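You operate a simulated robot arm through the tools that you are given. There is no shell and no other tool.

You run a simulated robot arm. Do the job below in one go: nothing can be reset, and whatever is moved stays where it is left.

TASK
Restrap the bundle to mark 4 and lay out the green tag.
Fine: free the strap, wind the former to 10 cm, then ratchet. The tag goes from the lower drawer to the middle of the bench; shut the drawer.

The check looks at the end state, three seconds after you hand in, the way a careful person would. Anything else that was tipped, shoved, dropped, spilled or broken makes it a failure.

THE ROBOT
A 6-joint arm with a two-finger gripper, fixed in place. Base frame: the origin is at the foot of the arm, x ahead of it, y to its left, z up. Units: mm, degrees, N and s.
Its first joint turns from -166.0 to 166.0 degrees. Payload 3.43 kg.
Tool frame: the origin (TCP) lies between the finger pads and is the grasp point; the fingertips stand 20 mm ahead of it; z points along the fingers, y is the line along which they close. The gripper opens to 190 mm. The gripper's body begins 248 mm behind the TCP.
Orientation is told as [roll, pitch, yaw] about the base's x, y, z axes, in that order, counted from this pose: with the fingers straight down and closing along the base's y, the tool's x points along the base's -x, its y along +y and its z along -z.

THE INTERFACE
- The arm moves only by the tool arm_command. Its argument "commands" is a list of rows, each a list of 3 entries, a list of its own where there are three numbers: the shift along the tool's x, y, z in cm, then the turn, a rotation vector about the tool's x, y, z in degrees, then the opening, from 0 (shut) to 1 (fully open). In form: [[[x, y, z], [ax, ay, az], gripper], ...]. A call has 1 to 20 rows; each row shifts and turns the commanded pose from where the row before left it, along the tool's axes as they then stand. Each row takes 0.2 s and may step no farther than 50 mm and 8.6 degrees from the row before; otherwise, or with a gripper value out of range, the whole call is refused. Where a pose cannot be reached the arm comes as near as it can. A force on the tool above 40 N (or 10 N above the force at the start of the call, whichever is more), or a blocked arm, ends the call early, and 0.2 s more pass. The fingers move at their own pace (about 153 mm/s each) and stop on an object; they squeeze with about 25 N. The grip force told is the motor's: it shows also when the fingers shut on nothing. Time passes only in rows, and 0.2 s behind the last, so rows that do not move let the fingers close. It gives the time, the measured TCP pose, the force on the tool (base axes), the opening and the grip force at its end, in the units of the frame above (readings bear some noise), with the torque about the TCP (base axes, N m) and any sound that the robot's microphone picked up.
- Cameras (640 x 400 px; columns grow to the right, rows downward): "scene" is fixed at [218.3, -500.8, 1565.7]; the picture's right is [0.04, -1.00, 0.00], its down [-0.84, -0.04, -0.55] and it looks along [0.55, 0.02, -0.84] (base axes); focal length 277 px, centre (320, 200). "wrist" rides on the gripper at [70, -8, -288] in the tool frame; the picture's right is [0.12, 0.99, 0.00], its down [-0.96, 0.12, -0.25] and it looks along [-0.24, 0.03, 0.97] (tool axes); focal length 261 px, centre (320, 200). There is no depth. A picture from a camera that has moved, and an enlarged one, comes with that camera's place and axes in the base frame and with its lens.
- camera(camera): a new picture of that camera. The clock stands still meanwhile.
- raise_lower(by): slides the trunk up (or, below 0, down) by that many mm; the arm rides with it, the base frame stays. It gives what a move gives, with no picture.
- zoom(camera, box): a new picture of the part [left, top, right, bottom] of that camera's present view, enlarged. The clock stands still meanwhile.
- hand_in(): hands the job in; it is judged then, once.

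Places have to be worked out from the pictures, the camera data and where the tool is seen. Open the gripper and draw the arm clear of the work before you hand the job in, unless the task says otherwise.

The tools are called after "Emit:" as a command line: name --argument value ..., lists and objects as JSON in quotes. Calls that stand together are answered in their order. arm_command: Moves the arm, as the interface text tells. Its arguments: {"type":"object","properties":{"commands":{"type":"array","items":{"type":"array"}}},"required":["commands"]} The other tools are called the same way: raise_lower (by) slides the trunk up or down; camera (camera) takes a picture; zoom (camera, box) takes an enlarged picture of a part of a camera's view; hand_in () hands the job in.

At the start:

```text
time_s: 0.0
ee_pos: [629.1, -475.1, 1187.9]
tool_rot: [0.0, 0.0, 0.0]
force: [-0.4, -0.1, -0.3]
wrist_torque: [0.01, -0.04, 0.0]
width: 190.0
grip_force: 0.1
trunk travel left (down, up): [-250.0, 190.0]
```

scene: 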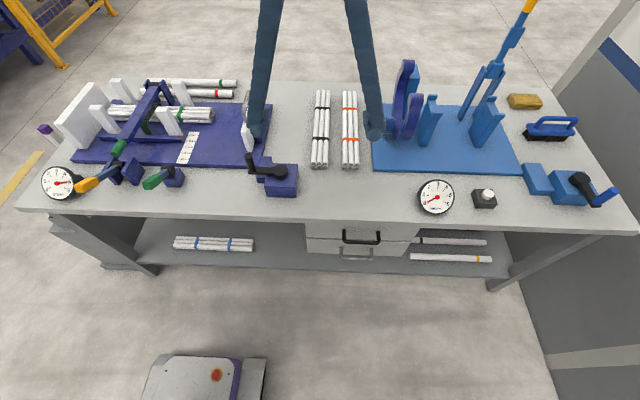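
wrist: 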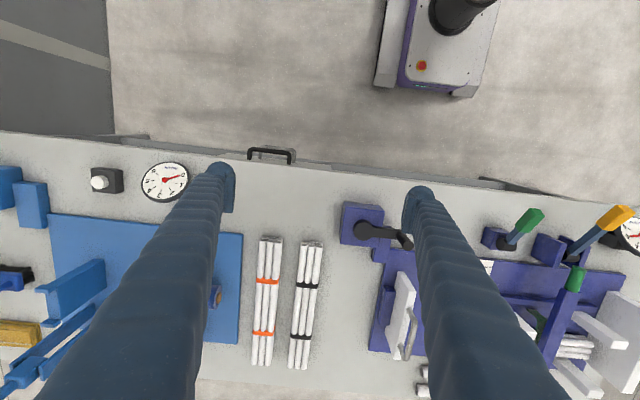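

I see a bench with a purple strapping machine on the left (y positive side), a blue one on the right, and two drawers under the bench. I start by enlarging the scene to identify the parts.

Emit:
zoom --camera "scene" --box '[40, 70, 200, 210]'

Emit:
zoom --camera "scene" --box '[160, 70, 320, 210]'

Emit:
zoom --camera "scene" --box '[280, 180, 440, 280]'

Emit:
zoom --camera "scene" --box '[370, 50, 630, 220]'

```text
2.86 times, centred on (120, 140) of scene
camera zoom: at [218.3, -500.8, 1565.7], right [0.04, -1.0, 0.0], down [-0.84, -0.04, -0.55], along [0.55, 0.02, -0.84], focal length 792 px, centre (891, 371)
```

zoom: 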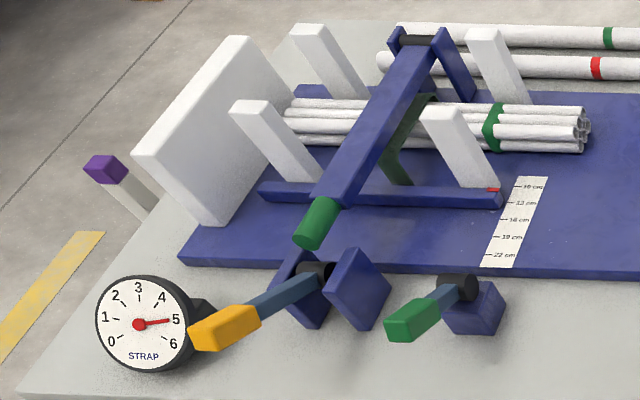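

```text
2.86 times, centred on (240, 140) of scene
camera zoom: at [218.3, -500.8, 1565.7], right [0.04, -1.0, 0.0], down [-0.84, -0.04, -0.55], along [0.55, 0.02, -0.84], focal length 792 px, centre (549, 371)
```

zoom: 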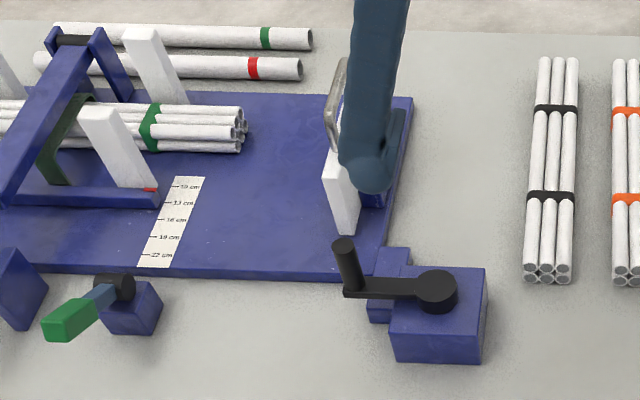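

```text
4.00 times, centred on (360, 230) of scene
camera zoom: at [218.3, -500.8, 1565.7], right [0.04, -1.0, 0.0], down [-0.84, -0.04, -0.55], along [0.55, 0.02, -0.84], focal length 1108 px, centre (160, 80)
```

zoom: 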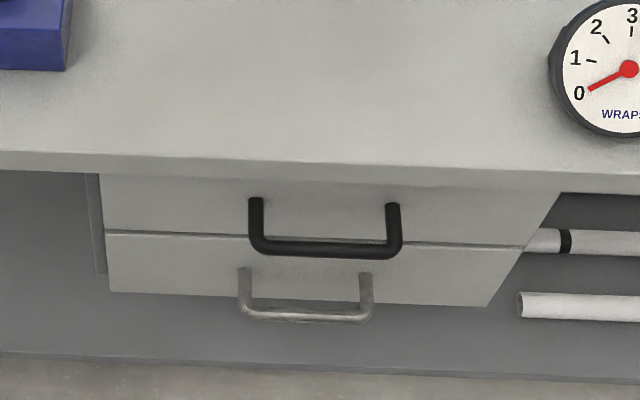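

```text
2.35 times, centred on (500, 135) of scene
camera zoom: at [218.3, -500.8, 1565.7], right [0.04, -1.0, 0.0], down [-0.84, -0.04, -0.55], along [0.55, 0.02, -0.84], focal length 652 px, centre (-104, 353)
```

zoom: 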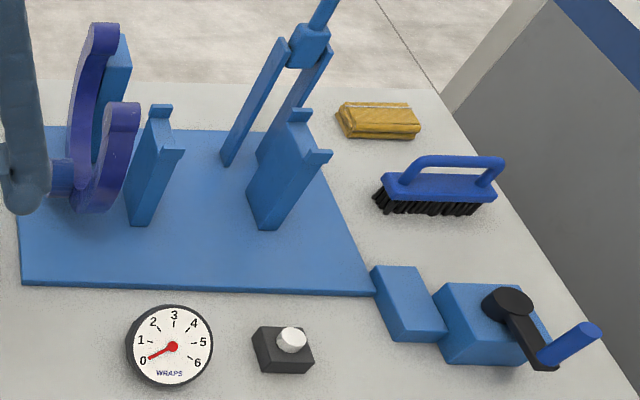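

The wrist and scene views put the bench top near z≈800, the front edge near x≈648, and the purple machine at y≈-350 to 400. I move the arm sideways at its present safe height to look at the purple machine from above.

Emit:
arm_command --commands '[[[0, 4.8, 0], [0, 0, 0], 1], [[0, 4.8, 0], [0, 0, 0], 1], [[0, 4.8, 0], [0, 0, 0], 1], [[0, 4.8, 0], [0, 0, 0], 1], [[0, 4.8, 0], [0, 0, 0], 1], [[0, 4.8, 0], [0, 0, 0], 1], [[0, 4.8, 0], [0, 0, 0], 1], [[0, 4.8, 0], [0, 0, 0], 1], [[0, 4.8, 0], [0, 0, 0], 1], [[0, 4.3, 0], [0, 0, 0], 1], [[0, 0, 0], [0, 0, 0], 1]]'

Emit:
camera --camera "wrist"

Emit:
camera --camera "scene"

```text
time_s: 2.4
ee_pos: [628.4, 1.7, 1188.2]
tool_rot: [0.0, 0.0, -0.1]
force: [0.3, 0.0, -0.1]
wrist_torque: [-0.07, -0.01, 0.03]
width: 190.0
grip_force: 0.1
trunk travel left (down, up): [-250.0, 190.0]
```

```text
taken
camera wrist: at [558.3, -6.7, 1475.7], right [-0.12, 0.99, 0.0], down [0.96, 0.11, 0.25], along [0.25, 0.03, -0.97], focal length 261 px, centre (320, 200)
```

wrist: 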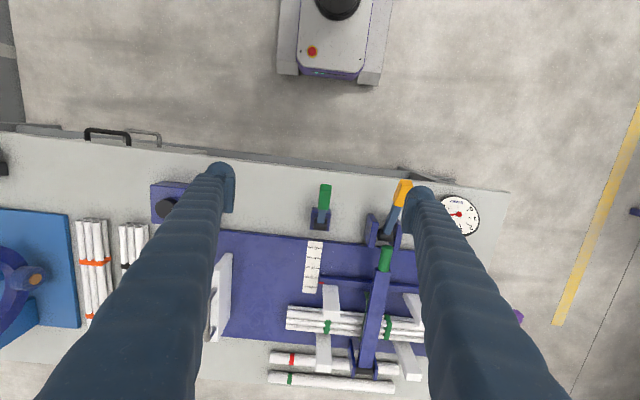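

```text
taken
```

scene: 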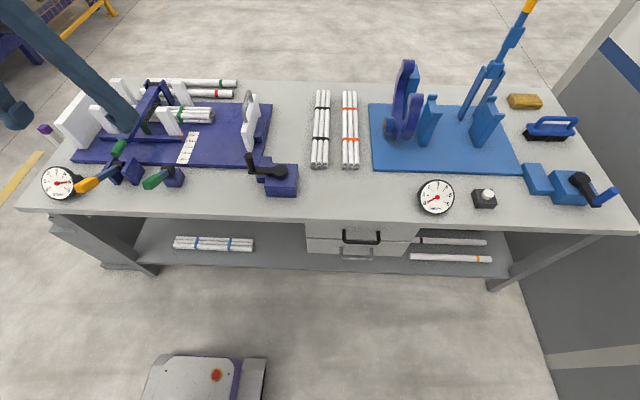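

From above the purple machine's layout is visible. I enlarge the wrist and scene views to read the parts.

Emit:
zoom --camera "wrist" --box '[260, 170, 420, 290]'

Emit:
zoom --camera "wrist" --box '[260, 260, 440, 400]'

Emit:
zoom --camera "scene" --box '[210, 80, 310, 200]'

Emit:
zoom --camera "scene" --box '[30, 140, 130, 210]'

Emit:
zoom --camera "scene" --box '[130, 80, 230, 200]'

```text
3.33 times, centred on (340, 230) of wrist
camera zoom: at [558.3, -6.7, 1475.7], right [-0.12, 0.99, 0.0], down [0.96, 0.11, 0.25], along [0.25, 0.03, -0.97], focal length 869 px, centre (253, 100)
```

zoom: 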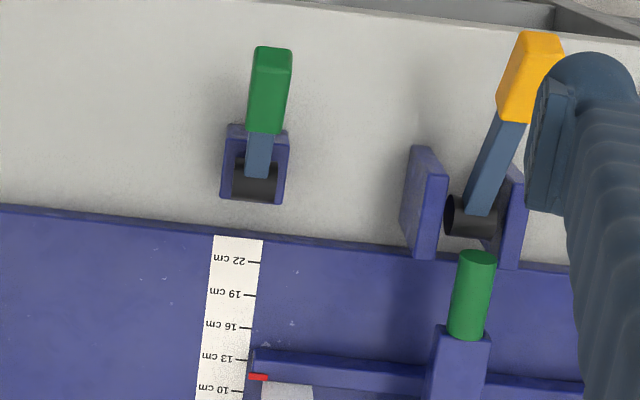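

```text
2.86 times, centred on (350, 330) of wrist
camera zoom: at [558.3, -6.7, 1475.7], right [-0.12, 0.99, 0.0], down [0.96, 0.11, 0.25], along [0.25, 0.03, -0.97], focal length 745 px, centre (234, -171)
```

zoom: 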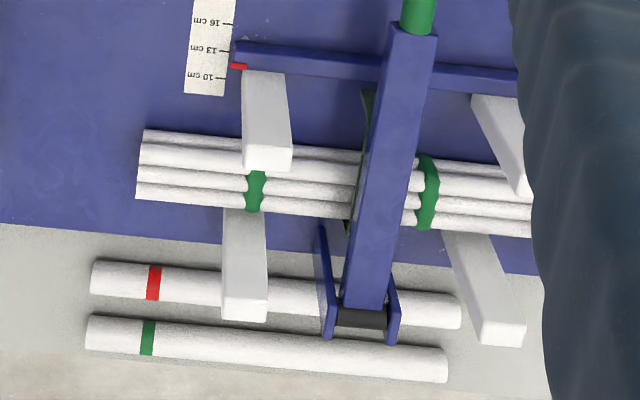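

```text
3.33 times, centred on (260, 140) of scene
camera zoom: at [218.3, -500.8, 1565.7], right [0.04, -1.0, 0.0], down [-0.84, -0.04, -0.55], along [0.55, 0.02, -0.84], focal length 924 px, centre (520, 400)
```

zoom: 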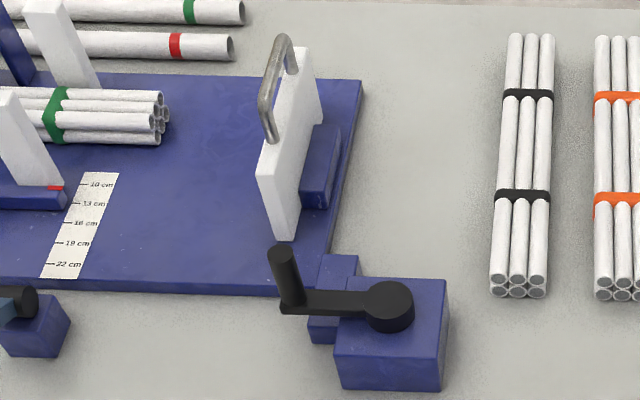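

```text
5.71 times, centred on (80, 175) of scene
camera zoom: at [218.3, -500.8, 1565.7], right [0.04, -1.0, 0.0], down [-0.84, -0.04, -0.55], along [0.55, 0.02, -0.84], focal length 1584 px, centre (1691, 343)
```

zoom: 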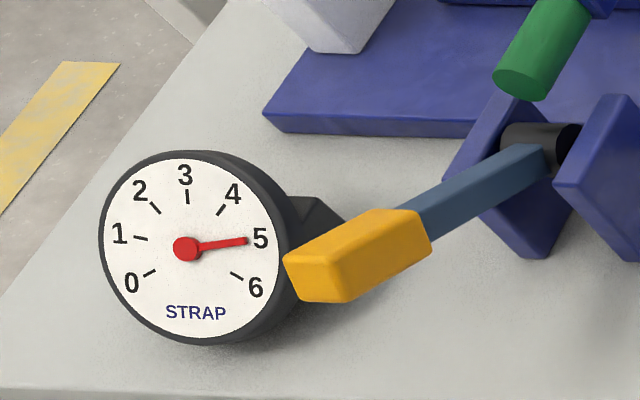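

```text
3.33 times, centred on (180, 140) of scene
camera zoom: at [218.3, -500.8, 1565.7], right [0.04, -1.0, 0.0], down [-0.84, -0.04, -0.55], along [0.55, 0.02, -0.84], focal length 924 px, centre (787, 400)
```

zoom: 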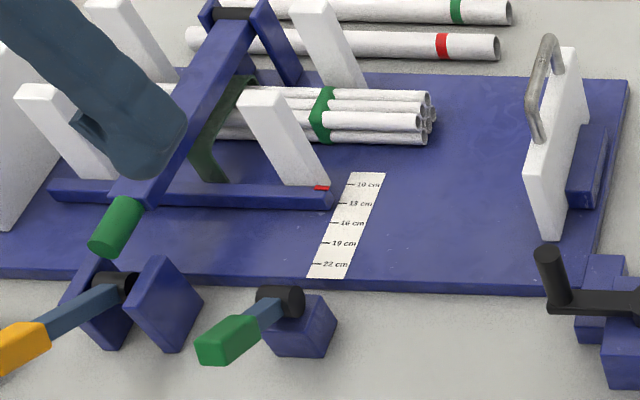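

The purple machine has a black vertical crank near (775,-350), a pointer at about 11.5 cm, a green lever near (694,20,908), a yellow lever near (658,183,933), and a gauge reading about 5. I bring the wrist camera lower between the two levers to see which one is the release and which is the ratchet.

Emit:
arm_command --commands '[[[0.9, 2.5, 2.7], [0, 0, 0], 1], [[0.9, 2.5, 2.7], [0, 0, 0], 1], [[0.9, 2.5, 2.7], [0, 0, 0], 1], [[0.9, 2.5, 2.7], [0, 0, 0], 1], [[0, 0, 0], [0, 0, 0], 1]]'

Emit:
camera --camera "wrist"

```text
time_s: 3.6
ee_pos: [593.0, 100.1, 1079.6]
tool_rot: [0.0, 0.0, 0.0]
force: [0.9, -0.6, -0.7]
wrist_torque: [-0.08, 0.0, 0.0]
width: 190.0
grip_force: 0.0
trunk travel left (down, up): [-250.0, 190.0]
```

```text
taken
camera wrist: at [522.7, 91.7, 1367.5], right [-0.12, 0.99, 0.0], down [0.96, 0.12, 0.25], along [0.25, 0.03, -0.97], focal length 261 px, centre (320, 200)
```

wrist: 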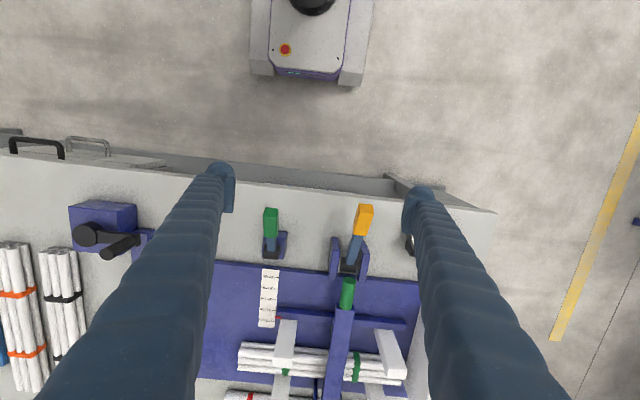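

Emit:
zoom --camera "wrist" --box '[230, 190, 400, 300]'

Emit:
zoom --camera "wrist" --box '[220, 260, 420, 400]'

Emit:
zoom --camera "wrist" --box '[0, 130, 200, 270]'

```text
3.64 times, centred on (315, 245) of wrist
camera zoom: at [522.7, 91.7, 1367.5], right [-0.12, 0.99, 0.0], down [0.96, 0.12, 0.25], along [0.25, 0.03, -0.97], focal length 948 px, centre (338, 36)
```

zoom: 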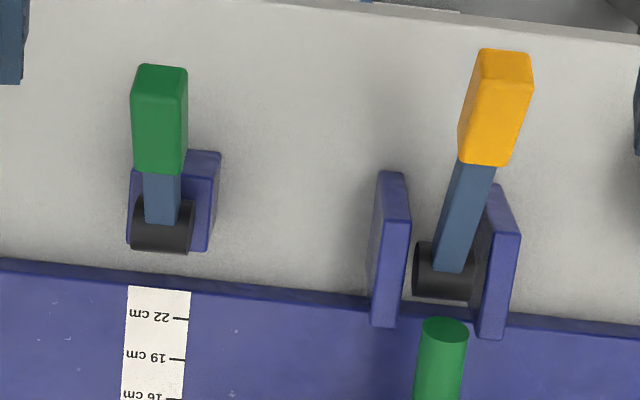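

```text
2.86 times, centred on (320, 330) of wrist
camera zoom: at [522.7, 91.7, 1367.5], right [-0.12, 0.99, 0.0], down [0.96, 0.12, 0.25], along [0.25, 0.03, -0.97], focal length 745 px, centre (320, -171)
```

zoom: 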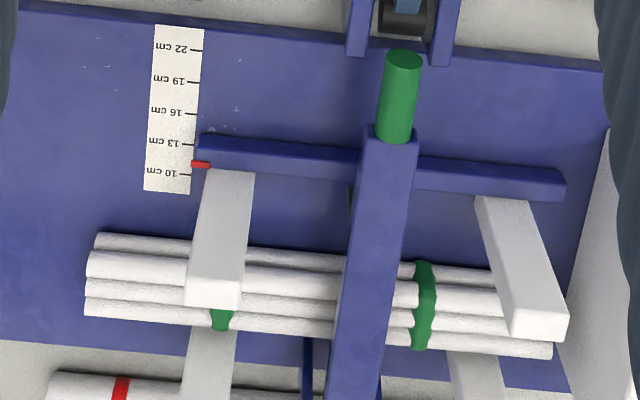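

```text
2.86 times, centred on (100, 200) of wrist
camera zoom: at [522.7, 91.7, 1367.5], right [-0.12, 0.99, 0.0], down [0.96, 0.12, 0.25], along [0.25, 0.03, -0.97], focal length 745 px, centre (949, 200)
```

zoom: 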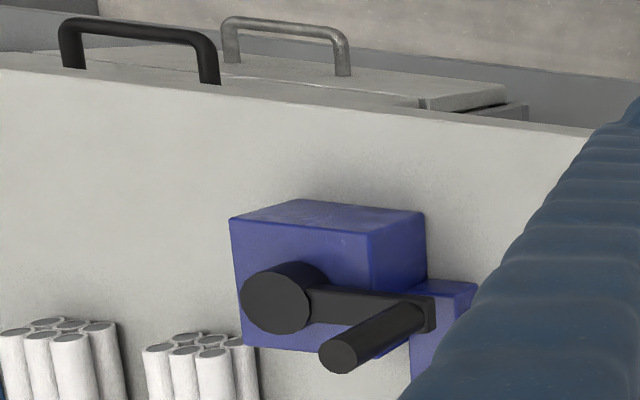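

The pointer stands around 11 cm. Before touching anything, I look closer at the dark green strap loop under the long arm and at both levers from the fixed camera.

Emit:
zoom --camera "scene" --box '[110, 70, 190, 160]'

Emit:
zoom --camera "scene" --box '[70, 135, 190, 200]'

Emit:
zoom --camera "scene" --box '[230, 80, 310, 200]'

```text
4.44 times, centred on (150, 115) of scene
camera zoom: at [218.3, -500.8, 1565.7], right [0.04, -1.0, 0.0], down [-0.84, -0.04, -0.55], along [0.55, 0.02, -0.84], focal length 1232 px, centre (1076, 578)
```

zoom: 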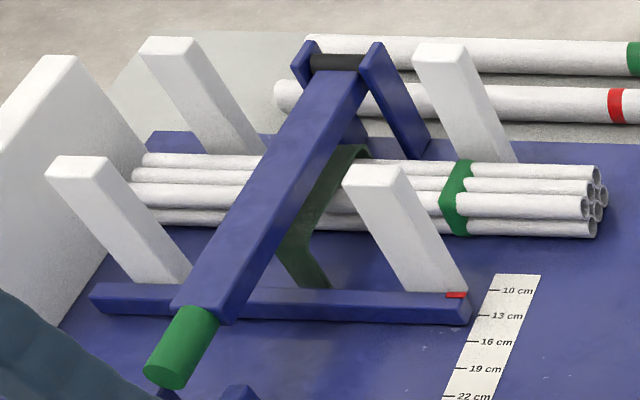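

```text
5.33 times, centred on (130, 168) of scene
camera zoom: at [218.3, -500.8, 1565.7], right [0.04, -1.0, 0.0], down [-0.84, -0.04, -0.55], along [0.55, 0.02, -0.84], focal length 1478 px, centre (1333, 373)
```

zoom: 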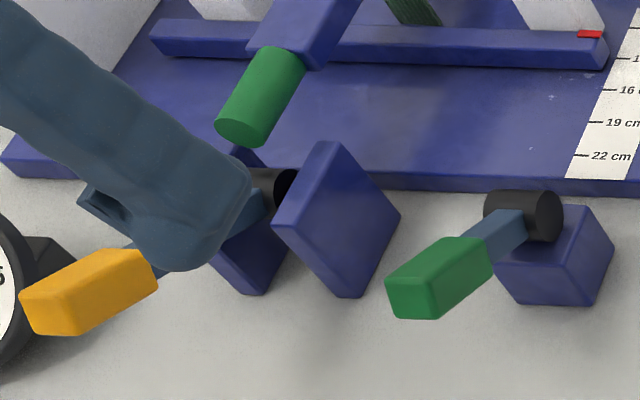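

```text
3.33 times, centred on (270, 140) of scene
camera zoom: at [218.3, -500.8, 1565.7], right [0.04, -1.0, 0.0], down [-0.84, -0.04, -0.55], along [0.55, 0.02, -0.84], focal length 924 px, centre (487, 400)
```

zoom: 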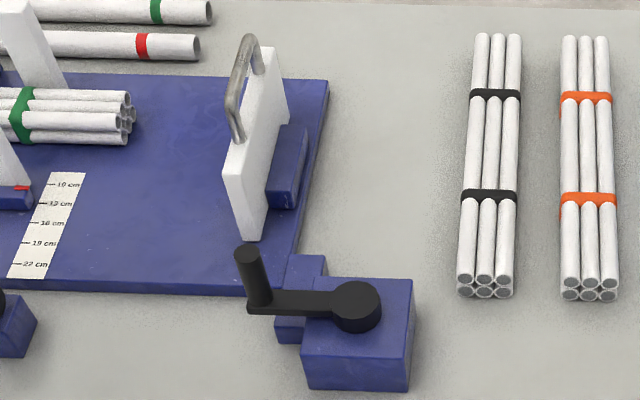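

I judge the short green lever to be the strap release, with its grip at about (694,20,908) and its pivot near (773,20,862). The yellow lever by the STRAP gauge should be the ratchet. I move above the green lever with the gripper half open and check alignment.

Emit:
arm_command --commands '[[[-2.5, -2, 2], [0, 0, 0], 0.7], [[-2.5, -2, 2], [0, 0, 0], 0.5], [[-2.5, -2, 2], [0, 0, 0], 0.4], [[-2.5, -2, 2], [0, 0, 0], 0.4], [[0, 0, 0], [0, 0, 0], 0.4]]'

Emit:
camera --camera "wrist"

Emit:
zoom --camera "scene" --box '[100, 60, 260, 220]'

```text
time_s: 4.8
ee_pos: [694.1, 19.9, 999.1]
tool_rot: [0.1, 0.0, 0.0]
force: [0.1, 0.6, 0.3]
wrist_torque: [0.01, -0.04, -0.02]
width: 75.9
grip_force: 0.2
trunk travel left (down, up): [-250.0, 190.0]
```

```text
taken
camera wrist: at [623.7, 10.7, 1286.9], right [-0.12, 0.99, 0.0], down [0.96, 0.12, 0.25], along [0.25, 0.03, -0.97], focal length 261 px, centre (320, 200)
```

wrist: 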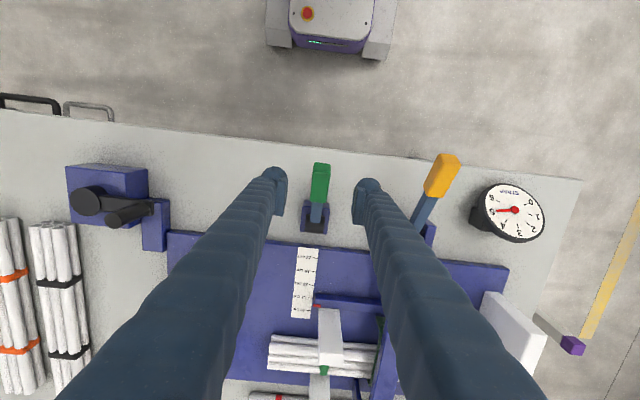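

```text
2.50 times, centred on (180, 140) of scene
camera zoom: at [218.3, -500.8, 1565.7], right [0.04, -1.0, 0.0], down [-0.84, -0.04, -0.55], along [0.55, 0.02, -0.84], focal length 693 px, centre (670, 350)
```

zoom: 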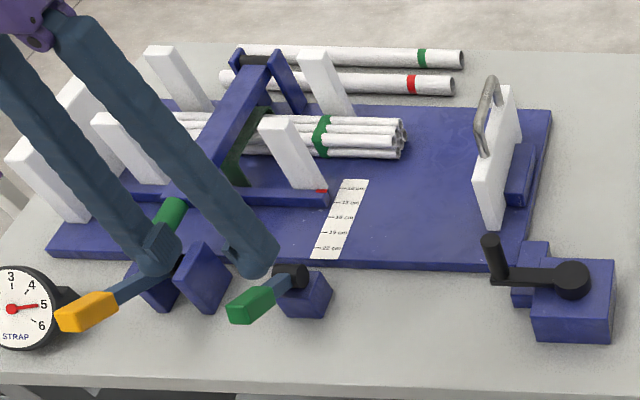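

The lever's green grip sits centred between the fingers. I descend 86 mm to straddle it and close on it.

Emit:
arm_command --commands '[[[0, 0, 3], [0, 0, 0], 0.4], [[0, 0, 3], [0, 0, 0], 0.4], [[0, 0, 2.6], [0, 0, 0], 0.4], [[0, 0, 0], [0, 0, 0], 0.2], [[0, 0, 0], [0, 0, 0], 0.0], [[0, 0, 0], [0, 0, 0], 0.0]]'

Emit:
camera --camera "wrist"

Emit:
zoom --camera "scene" --box '[100, 60, 260, 220]'

```text
time_s: 6.2
ee_pos: [693.8, 20.2, 913.6]
tool_rot: [0.0, -0.1, -0.1]
force: [-0.6, -2.1, 2.7]
wrist_torque: [-0.02, -0.44, 0.03]
width: 25.6
grip_force: 45.0
trunk travel left (down, up): [-250.0, 190.0]
```

```text
taken
camera wrist: at [623.7, 11.2, 1201.2], right [-0.12, 0.99, 0.0], down [0.96, 0.12, 0.25], along [0.25, 0.03, -0.97], focal length 261 px, centre (320, 200)
```

wrist: 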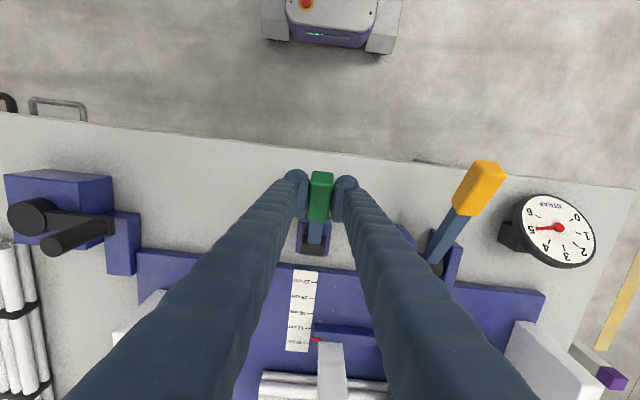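

```text
2.50 times, centred on (180, 140) of scene
camera zoom: at [218.3, -500.8, 1565.7], right [0.04, -1.0, 0.0], down [-0.84, -0.04, -0.55], along [0.55, 0.02, -0.84], focal length 693 px, centre (670, 350)
```

zoom: 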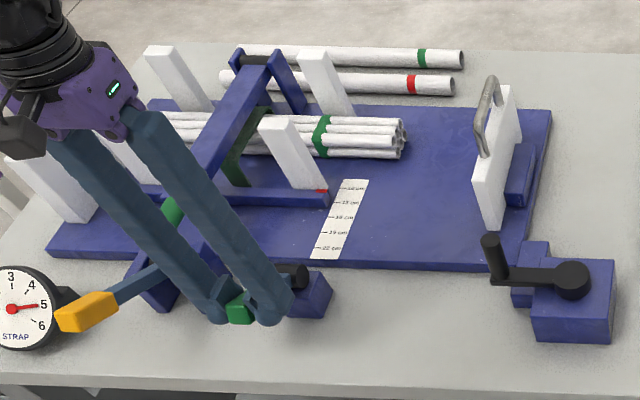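

The lever is gripped (25.6 mm wide). I try a small move along the lever's arc, up and forward, and watch the force.

Emit:
arm_command --commands '[[[-0.3, 0, -0.5], [0, 0, 0], 0], [[-0.3, 0, -0.5], [0, 0, 0], 0], [[0, 0, 0], [0, 0, 0], 0]]'

Emit:
zoom --camera "scene" --box '[30, 100, 190, 220]'

```text
time_s: 7.0
ee_pos: [701.3, 20.5, 924.1]
tool_rot: [0.0, -0.1, 0.1]
force: [1.2, -0.6, 1.4]
wrist_torque: [-0.01, 0.17, -0.02]
width: 0.0
grip_force: 34.1
trunk travel left (down, up): [-250.0, 190.0]
```

```text
3.33 times, centred on (110, 160) of scene
camera zoom: at [218.3, -500.8, 1565.7], right [0.04, -1.0, 0.0], down [-0.84, -0.04, -0.55], along [0.55, 0.02, -0.84], focal length 924 px, centre (1020, 333)
```

zoom: 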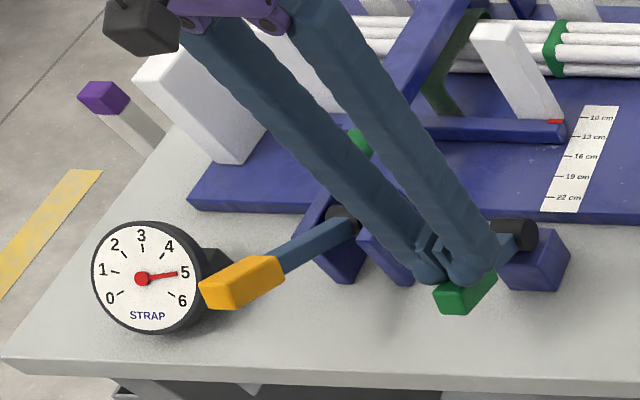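

The fingers slipped off the lever (width 0) and the gauge still reads about 5. I look at where the lever now stands before trying again.

Emit:
camera --camera "wrist"

Emit:
zoom --camera "scene" --box '[120, 140, 200, 200]'

```text
taken
camera wrist: at [631.1, 12.2, 1211.8], right [-0.12, 0.99, 0.0], down [0.96, 0.12, 0.25], along [0.25, 0.03, -0.97], focal length 261 px, centre (320, 200)
```

wrist: 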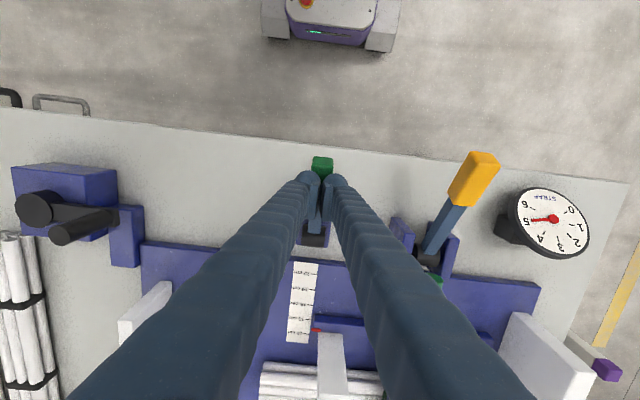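

```text
6.67 times, centred on (160, 170) of scene
camera zoom: at [218.3, -500.8, 1565.7], right [0.04, -1.0, 0.0], down [-0.84, -0.04, -0.55], along [0.55, 0.02, -0.84], focal length 1848 px, centre (1387, 400)
```

zoom: 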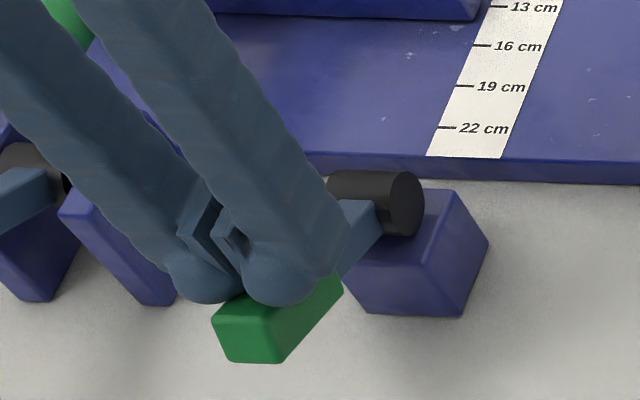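

The fingers had closed only on the grip's upper edge, since my point was on its top face. I open, go about 20 mm lower than before, and grip it squarely.

Emit:
arm_command --commands '[[[0, 0, -1], [0, 0, 0], 0.4], [[0, 0, 0], [0, 0, 0], 0.4], [[1.0, 0, 2], [0, 0, 0], 0.4], [[0, 0, 2], [0, 0, 0], 0.4], [[0, 0, 0], [0, 0, 0], 0.1], [[0, 0, 0], [0, 0, 0], 0.0], [[0, 0, 0], [0, 0, 0], 0.0]]'

Emit:
camera --camera "wrist"

Emit:
zoom --camera "scene" --box '[120, 140, 200, 200]'

```text
time_s: 8.6
ee_pos: [691.7, 19.9, 894.9]
tool_rot: [-0.1, 0.1, 0.0]
force: [1.3, -10.0, -3.8]
wrist_torque: [0.09, -0.5, -0.03]
width: 22.3
grip_force: 44.2
trunk travel left (down, up): [-250.0, 190.0]
```

```text
taken
camera wrist: at [621.0, 11.2, 1182.2], right [-0.12, 0.99, 0.0], down [0.96, 0.11, 0.25], along [0.24, 0.03, -0.97], focal length 261 px, centre (320, 200)
```

wrist: 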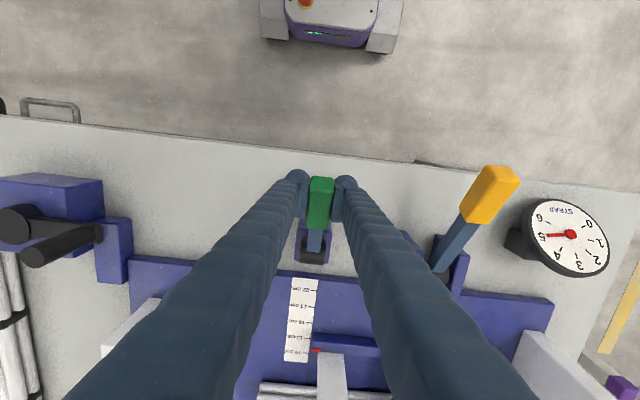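

```text
6.67 times, centred on (160, 170) of scene
camera zoom: at [218.3, -500.8, 1565.7], right [0.04, -1.0, 0.0], down [-0.84, -0.04, -0.55], along [0.55, 0.02, -0.84], focal length 1848 px, centre (1387, 400)
```

zoom: 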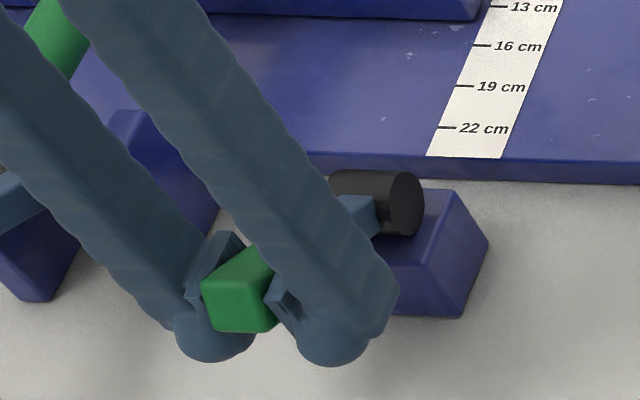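

Now the grip is held well between the pads (22 mm), with a slight sideways load. I try moving it 10 mm up along its arc.

Emit:
arm_command --commands '[[[-0.25, -0.1, -0.45], [0, 0, 0], 0], [[-0.25, -0.05, -0.45], [0, 0, 0], 0], [[0, 0, 0], [0, 0, 0], 0]]'

Emit:
zoom --camera "scene" --box '[30, 120, 190, 220]'

```text
time_s: 9.2
ee_pos: [690.3, 19.7, 899.2]
tool_rot: [-0.1, 0.6, 0.0]
force: [7.1, 3.2, -25.0]
wrist_torque: [0.02, -0.69, -0.04]
width: 23.1
grip_force: 45.1
trunk travel left (down, up): [-250.0, 190.0]
stopped in row 3: the force on the tool passed its limit at 69 N (the readings are from after the stop); the commanded pose is now the measured one
```

```text
4.00 times, centred on (110, 170) of scene
camera zoom: at [218.3, -500.8, 1565.7], right [0.04, -1.0, 0.0], down [-0.84, -0.04, -0.55], along [0.55, 0.02, -0.84], focal length 1108 px, centre (1160, 320)
```

zoom: 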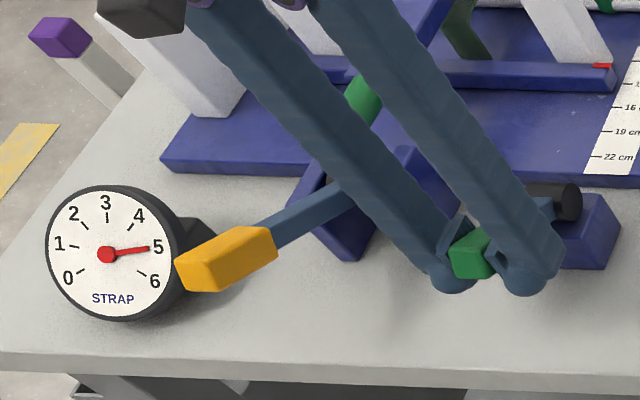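

The lever resists upward hard, so that is its stop. I try the other way, pressing it down along its arc in small steps.

Emit:
arm_command --commands '[[[0.2, 0, 0.5], [0, 0, 0], 0], [[0.25, 0, 0.5], [0, 0, 0], 0], [[0.2, 0, 0.5], [0, 0, 0], 0], [[0, 0, 0], [0, 0, 0], 0]]'

Emit:
zoom --camera "scene" --box '[30, 120, 190, 220]'

```text
time_s: 10.2
ee_pos: [685.2, 20.7, 886.6]
tool_rot: [0.0, 0.4, 0.0]
force: [13.1, -3.5, 12.3]
wrist_torque: [0.0, -1.33, -0.09]
width: 22.7
grip_force: 44.9
trunk travel left (down, up): [-250.0, 190.0]
```

```text
4.00 times, centred on (110, 170) of scene
camera zoom: at [218.3, -500.8, 1565.7], right [0.04, -1.0, 0.0], down [-0.84, -0.04, -0.55], along [0.55, 0.02, -0.84], focal length 1108 px, centre (1160, 320)
```

zoom: 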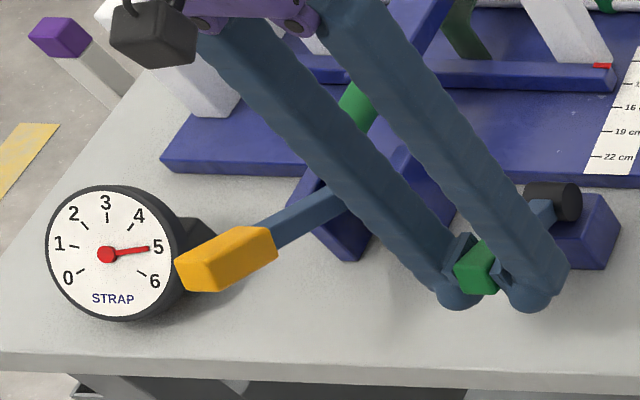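

The lever yields downward with about 12 N of return load, so it is a spring-loaded press-down lever. I continue lower along the arc with a smaller x component.

Emit:
arm_command --commands '[[[-0.2, 0, 0.5], [0, 0, 0], 0], [[0.1, 0, 0.5], [0, 0, 0], 0], [[0.1, 0, 0.5], [0, 0, 0], 0], [[0.05, 0, 0.5], [0, 0, 0], 0], [[0, 0, 0], [0, 0, 0], 0]]'

Emit:
zoom --camera "scene" --box '[30, 120, 190, 220]'

```text
time_s: 11.4
ee_pos: [681.1, 20.5, 866.7]
tool_rot: [0.0, 0.5, 0.0]
force: [-9.4, -3.8, 15.8]
wrist_torque: [0.04, -1.18, -0.07]
width: 22.2
grip_force: 45.2
trunk travel left (down, up): [-250.0, 190.0]
```

```text
4.00 times, centred on (110, 170) of scene
camera zoom: at [218.3, -500.8, 1565.7], right [0.04, -1.0, 0.0], down [-0.84, -0.04, -0.55], along [0.55, 0.02, -0.84], focal length 1108 px, centre (1160, 320)
```

zoom: 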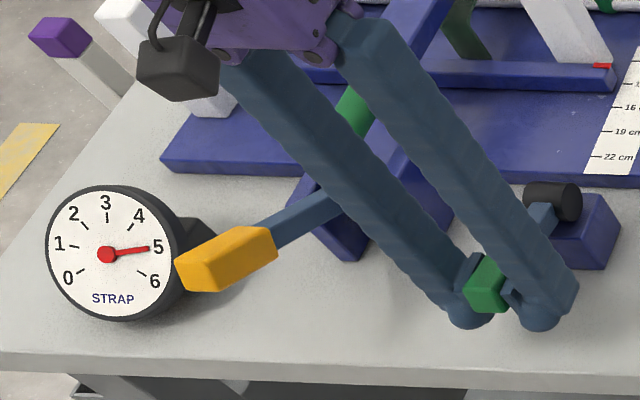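

The lever follows down smoothly, now near horizontal. The gauge still shows 5, so I keep going in small steps.

Emit:
arm_command --commands '[[[0.15, 0, 0.5], [0, 0, 0], 0], [[0, 0, 0.5], [0, 0, 0], 0], [[-0.05, 0, 0.5], [0, 0, 0], 0], [[-0.05, 0, 0.5], [0, 0, 0], 0], [[0, 0, 0], [0, 0, 0], 0]]'

Emit:
zoom --camera "scene" --box '[30, 120, 190, 220]'

```text
time_s: 12.6
ee_pos: [682.2, 20.1, 847.4]
tool_rot: [0.0, 0.4, -0.1]
force: [-12.9, -4.7, 15.2]
wrist_torque: [0.04, -1.28, -0.03]
width: 22.3
grip_force: 45.1
trunk travel left (down, up): [-250.0, 190.0]
```

```text
4.00 times, centred on (110, 170) of scene
camera zoom: at [218.3, -500.8, 1565.7], right [0.04, -1.0, 0.0], down [-0.84, -0.04, -0.55], along [0.55, 0.02, -0.84], focal length 1108 px, centre (1160, 320)
```

zoom: 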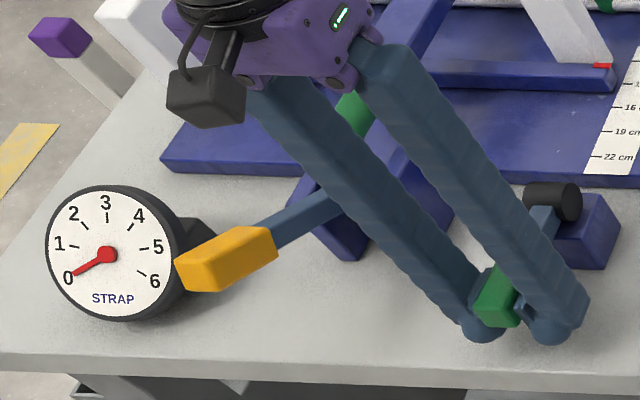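

The gauge fell to 0, so the green lever is indeed the strap release. I let it back up along the same arc, still held, then open and lift away.

Emit:
arm_command --commands '[[[0.05, 0, -0.7], [0, 0, 0], 0], [[0.05, 0, -0.7], [0, 0, 0], 0], [[0, 0, -0.7], [0, 0, 0], 0], [[-0.1, 0, -0.7], [0, 0, 0], 0], [[-0.2, 0, -0.7], [0, 0, 0], 0], [[-0.3, 0, -0.7], [0, 0, 0], 0], [[-0.2, 0, -0.3], [0, 0, 0], 0], [[0, 0, 0], [0, 0, 0], 0.2], [[0, 0, 0], [0, 0, 0], 0.4], [[0, 0, -3], [0, 0, 0], 0.4], [[0, 0, -4], [0, 0, 0], 0.4], [[0, 0, -4], [0, 0, 0], 0.4], [[0, 0, 0], [0, 0, 0], 0.4]]'

Emit:
camera --camera "wrist"

Emit:
zoom --camera "scene" --box '[30, 60, 230, 220]'

```text
time_s: 15.4
ee_pos: [690.3, 21.1, 1002.1]
tool_rot: [0.0, 0.6, 0.0]
force: [-0.2, -0.4, 0.2]
wrist_torque: [-0.02, 0.02, -0.01]
width: 76.1
grip_force: 0.0
trunk travel left (down, up): [-250.0, 190.0]
```

```text
taken
camera wrist: at [622.8, 12.5, 1289.8], right [-0.12, 0.99, 0.0], down [0.96, 0.12, 0.24], along [0.24, 0.03, -0.97], focal length 261 px, centre (320, 200)
```

wrist: 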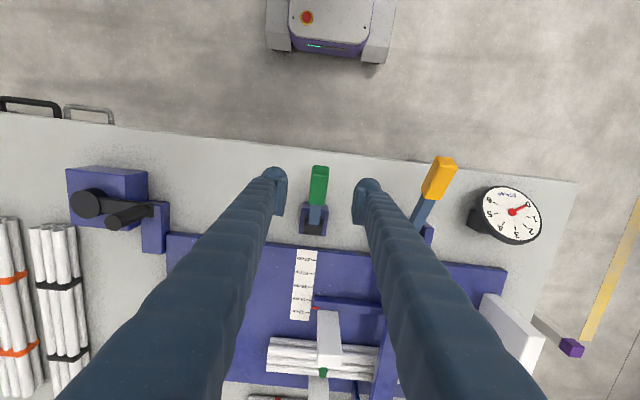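

```text
2.50 times, centred on (130, 140) of scene
camera zoom: at [218.3, -500.8, 1565.7], right [0.04, -1.0, 0.0], down [-0.84, -0.04, -0.55], along [0.55, 0.02, -0.84], focal length 693 px, centre (795, 350)
```

zoom: 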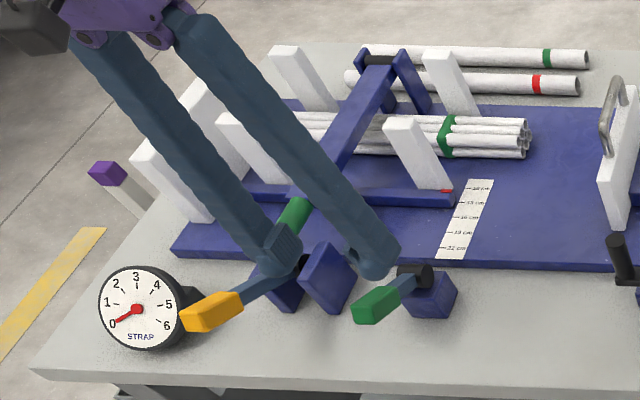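

The strap gauge now reads 0 and the lever is back at rest. By triangulation the pointer is near x≈949 and the 10 cm tick near x≈976, so the former still needs about 26 mm of travel. I move over the crank handle, which I judge to be at (770,-259) with its top at z≈950.

Emit:
arm_command --commands '[[[0, 0, -2], [0, -0.6, 0], 0.4], [[-1.1, -4, 0], [0, 0, 0], 0.4], [[-1.1, -4, 0], [0, 0, 0], 0.4], [[-1.1, -4, 0], [0, 0, 0], 0.4], [[-1.1, -4, 0], [0, 0, 0], 0.4], [[-1.1, -4, 0], [0, 0, 0], 0.4], [[-1.1, -4, 0], [0, 0, 0], 0.4], [[-1.3, -4, 0], [0, 0, 0], 0.4], [[0, 0, 0], [0, 0, 0], 0.4]]'

Emit:
camera --camera "wrist"

Emit:
camera --camera "scene"

```text
time_s: 17.4
ee_pos: [769.6, -259.8, 1022.7]
tool_rot: [0.0, -0.1, 0.0]
force: [0.0, 0.1, 0.5]
wrist_torque: [0.08, 0.02, 0.01]
width: 76.0
grip_force: 0.1
trunk travel left (down, up): [-250.0, 190.0]
```

```text
taken
camera wrist: at [698.9, -269.2, 1310.0], right [-0.12, 0.99, 0.0], down [0.96, 0.12, 0.25], along [0.25, 0.03, -0.97], focal length 261 px, centre (320, 200)
```

wrist: 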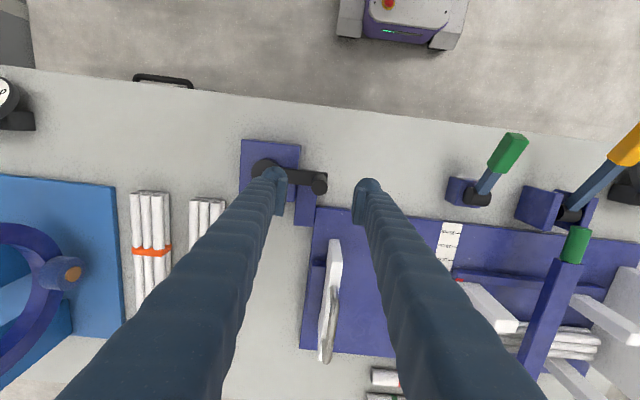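

```text
taken
```

scene: 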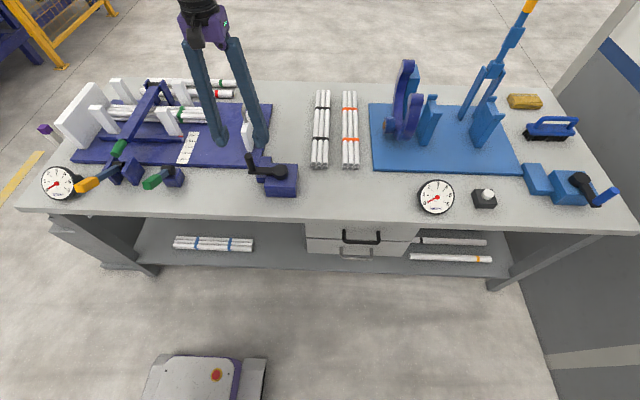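

The handle lies between the open fingers. I enlarge the wrist view to fix the handle and hub positions more exactly.

Emit:
zoom --camera "wrist" --box '[230, 130, 390, 230]'

```text
4.00 times, centred on (310, 180) of wrist
camera zoom: at [698.9, -269.2, 1310.0], right [-0.12, 0.99, 0.0], down [0.96, 0.12, 0.25], along [0.25, 0.03, -0.97], focal length 1043 px, centre (360, 280)
```

zoom: 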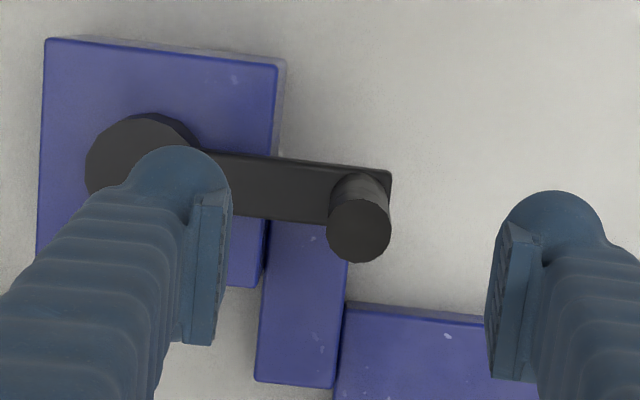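

The handle (about 21 mm thick) is at about (772,-261) and the hub at (769,-351), a radius of about 90 mm. I descend around the handle and close.

Emit:
arm_command --commands '[[[-0.3, -0.1, 3], [0, 0, 0], 0.4], [[0, 0, 3], [0, 0, 0], 0.4], [[0, 0, 3], [0, 0, 0], 0.4], [[0, 0, 0], [0, 0, 0], 0.2], [[0, 0, 0], [0, 0, 0], 0.0], [[0, 0, 0], [0, 0, 0], 0.0], [[0, 0, 0], [0, 0, 0], 0.0]]'

Emit:
zoom --camera "wrist" --box '[230, 130, 390, 230]'

Emit:
zoom --camera "scene" --box '[130, 80, 310, 200]'

```text
time_s: 19.0
ee_pos: [774.0, -260.2, 931.8]
tool_rot: [0.0, -0.1, 0.0]
force: [-1.9, 6.4, 6.9]
wrist_torque: [0.09, 0.19, -0.07]
width: 22.8
grip_force: 45.1
trunk travel left (down, up): [-250.0, 190.0]
```

```text
4.00 times, centred on (310, 180) of wrist
camera zoom: at [702.6, -268.9, 1218.6], right [-0.12, 0.99, 0.0], down [0.96, 0.12, 0.25], along [0.25, 0.03, -0.97], focal length 1043 px, centre (360, 280)
```

zoom: 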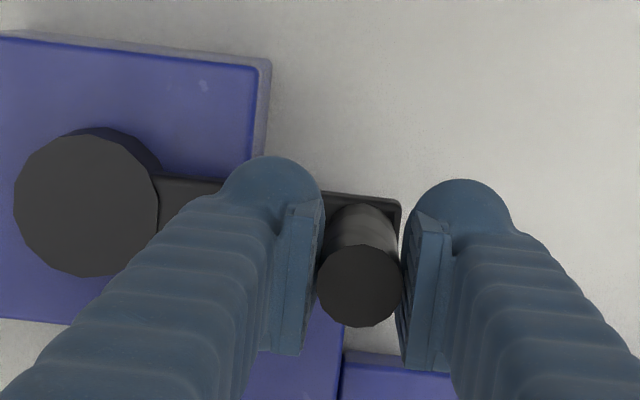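

```text
3.33 times, centred on (220, 140) of scene
camera zoom: at [218.3, -500.8, 1565.7], right [0.04, -1.0, 0.0], down [-0.84, -0.04, -0.55], along [0.55, 0.02, -0.84], focal length 924 px, centre (653, 400)
```

zoom: 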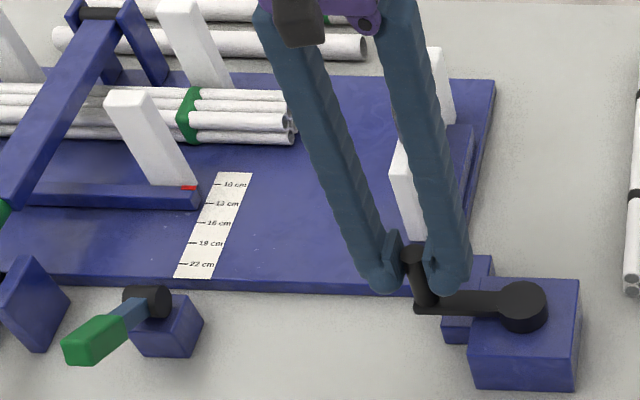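

The handle is gripped at 22.8 mm. I try turning the crank 20° clockwise seen from above (handle away from the robot) and check the force and the pointer.

Emit:
arm_command --commands '[[[-0.8, -0.06, 0], [0, 0, 0], 0], [[-1.0, -0.18, 0], [0, 0, 0], 0], [[-1.0, -0.3, 0], [0, 0, 0], 0], [[0, 0, 0], [0, 0, 0], 0]]'

Emit:
zoom --camera "scene" --box '[130, 80, 310, 200]'

```text
time_s: 20.0
ee_pos: [802.5, -264.6, 931.6]
tool_rot: [0.1, -0.2, 0.1]
force: [6.9, 28.2, 16.1]
wrist_torque: [0.34, -0.01, -0.14]
width: 22.8
grip_force: 45.4
trunk travel left (down, up): [-250.0, 190.0]
```

```text
3.33 times, centred on (220, 140) of scene
camera zoom: at [218.3, -500.8, 1565.7], right [0.04, -1.0, 0.0], down [-0.84, -0.04, -0.55], along [0.55, 0.02, -0.84], focal length 924 px, centre (653, 400)
```

zoom: 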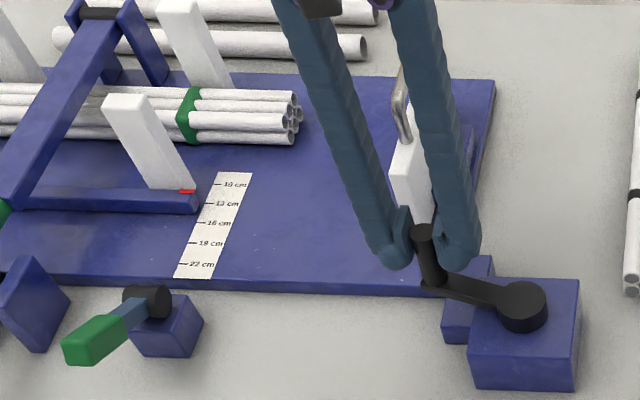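

The crank turns, but clockwise moves the pointer toward larger readings, so I need counterclockwise. There is a 28 N side load, so I check how the handle sits in the pads.

Emit:
zoom --camera "wrist" --box '[230, 130, 390, 230]'

```text
4.00 times, centred on (310, 180) of wrist
camera zoom: at [731.2, -272.7, 1218.4], right [-0.12, 0.99, 0.0], down [0.96, 0.12, 0.25], along [0.25, 0.03, -0.97], focal length 1043 px, centre (360, 280)
```

zoom: 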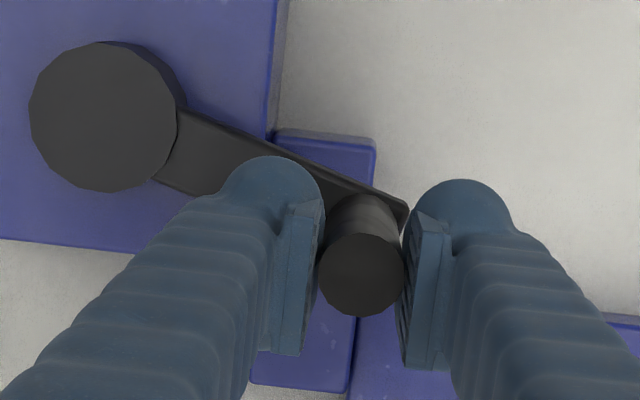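

The grip itself is fine, but the arm is stiff, so a fixed-yaw circle builds side load. I release, rise, and turn the tool by about 107° so the fingers close along the crank's tangent and can follow the circle without strain.

Emit:
arm_command --commands '[[[0, 0, 0], [0, 0, 0], 0.2], [[0, 0, 0], [0, 0, 0], 0.4], [[0, 0, -3.5], [0, 0, 0], 0.4], [[0, 0, -3.5], [0, 0, 8.2], 0.4], [[0, 0, 0], [0, 0, 8.2], 0.4], [[0, 0, 0], [0, 0, 8.2], 0.4], [[0, 0, 0], [0, 0, 8.2], 0.4], [[0, 0, 0], [0, 0, 8.2], 0.4], [[0, 0, 0], [0, 0, 8.2], 0.4], [[0, 0, 0], [0, 0, 8.2], 0.4], [[0, 0, 0], [0, 0, 8.2], 0.4], [[0, 0, 0], [0, 0, 8.2], 0.4], [[0, 0, 0], [0, 0, 8.2], 0.4], [[0, 0, 0], [0, 0, 8.2], 0.4], [[0, 0, 0], [0, 0, 8.2], 0.4], [[0, 0, 0], [0, 0, 8.2], 0.4], [[0, 0, 0], [0, 0, 0], 0.4]]'

Emit:
zoom --camera "wrist" --box '[230, 130, 390, 230]'

Emit:
zoom --camera "scene" --box '[130, 80, 310, 200]'

```text
time_s: 23.6
ee_pos: [800.6, -267.0, 1000.6]
tool_rot: [0.1, 0.0, -106.7]
force: [-0.1, 0.3, -0.1]
wrist_torque: [-0.03, 0.02, 0.01]
width: 76.0
grip_force: 0.1
trunk travel left (down, up): [-250.0, 190.0]
```

```text
4.00 times, centred on (310, 180) of wrist
camera zoom: at [812.4, -197.2, 1287.9], right [0.99, -0.17, 0.0], down [-0.17, -0.95, 0.25], along [-0.04, -0.24, -0.97], focal length 1043 px, centre (360, 280)
```

zoom: 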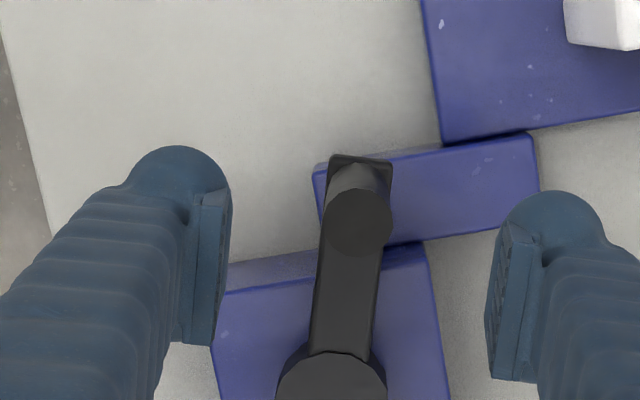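

```text
3.33 times, centred on (220, 140) of scene
camera zoom: at [218.3, -500.8, 1565.7], right [0.04, -1.0, 0.0], down [-0.84, -0.04, -0.55], along [0.55, 0.02, -0.84], focal length 924 px, centre (653, 400)
```

zoom: 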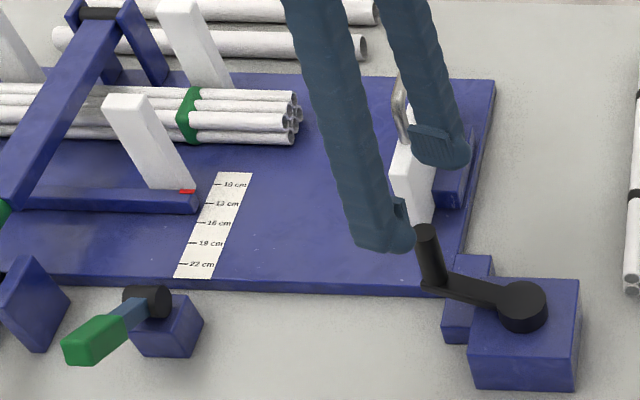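

The handle sits between the fingers, which now close along the tangent. I descend, close loosely around it to about 28 mm, and turn the crank 48° counterclockwise as a first measured step.

Emit:
arm_command --commands '[[[0.32, -0.2, 3.4], [0, 0, 0], 0.4], [[0, 0, 3.4], [0, 0, 0], 0.4], [[0, 0, 0], [0, 0, 0], 0.145], [[0, 0, 0], [0, 0, 0], 0.145], [[-0.09, -1.26, 0], [0, 0, -8], 0.145], [[-0.09, -1.26, 0], [0, 0, -8], 0.145], [[-0.09, -1.26, 0], [0, 0, -8], 0.145], [[-0.09, -1.26, 0], [0, 0, -8], 0.145], [[-0.09, -1.26, 0], [0, 0, -8], 0.145], [[-0.09, -1.26, 0], [0, 0, -8], 0.145], [[0, 0, 0], [0, 0, 0], 0.145]]'

Emit:
zoom --camera "wrist" --box '[230, 130, 390, 230]'

Emit:
zoom --camera "scene" --box '[130, 80, 310, 200]'

```text
time_s: 26.0
ee_pos: [727.2, -271.3, 932.9]
tool_rot: [0.1, 0.0, -58.5]
force: [-0.2, 0.0, -0.5]
wrist_torque: [0.02, 0.0, -0.01]
width: 27.4
grip_force: 0.1
trunk travel left (down, up): [-250.0, 190.0]
```

```text
4.00 times, centred on (310, 180) of wrist
camera zoom: at [682.9, -216.5, 1219.8], right [0.78, 0.62, 0.0], down [0.6, -0.76, 0.25], along [0.15, -0.19, -0.97], focal length 1043 px, centre (360, 280)
```

zoom: 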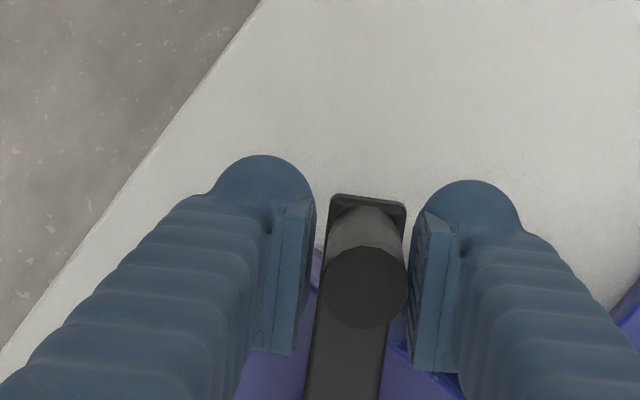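

```text
3.33 times, centred on (220, 140) of scene
camera zoom: at [218.3, -500.8, 1565.7], right [0.04, -1.0, 0.0], down [-0.84, -0.04, -0.55], along [0.55, 0.02, -0.84], focal length 924 px, centre (653, 400)
```

zoom: 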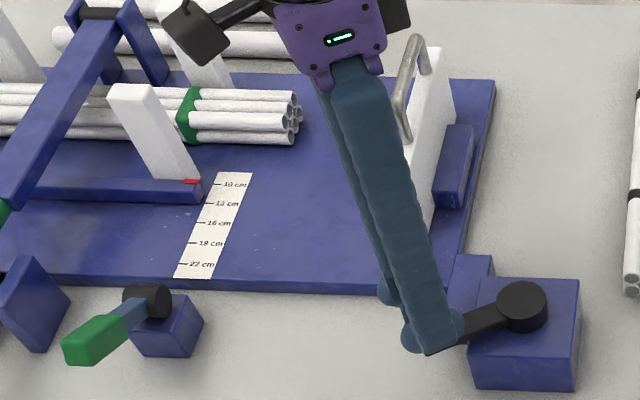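

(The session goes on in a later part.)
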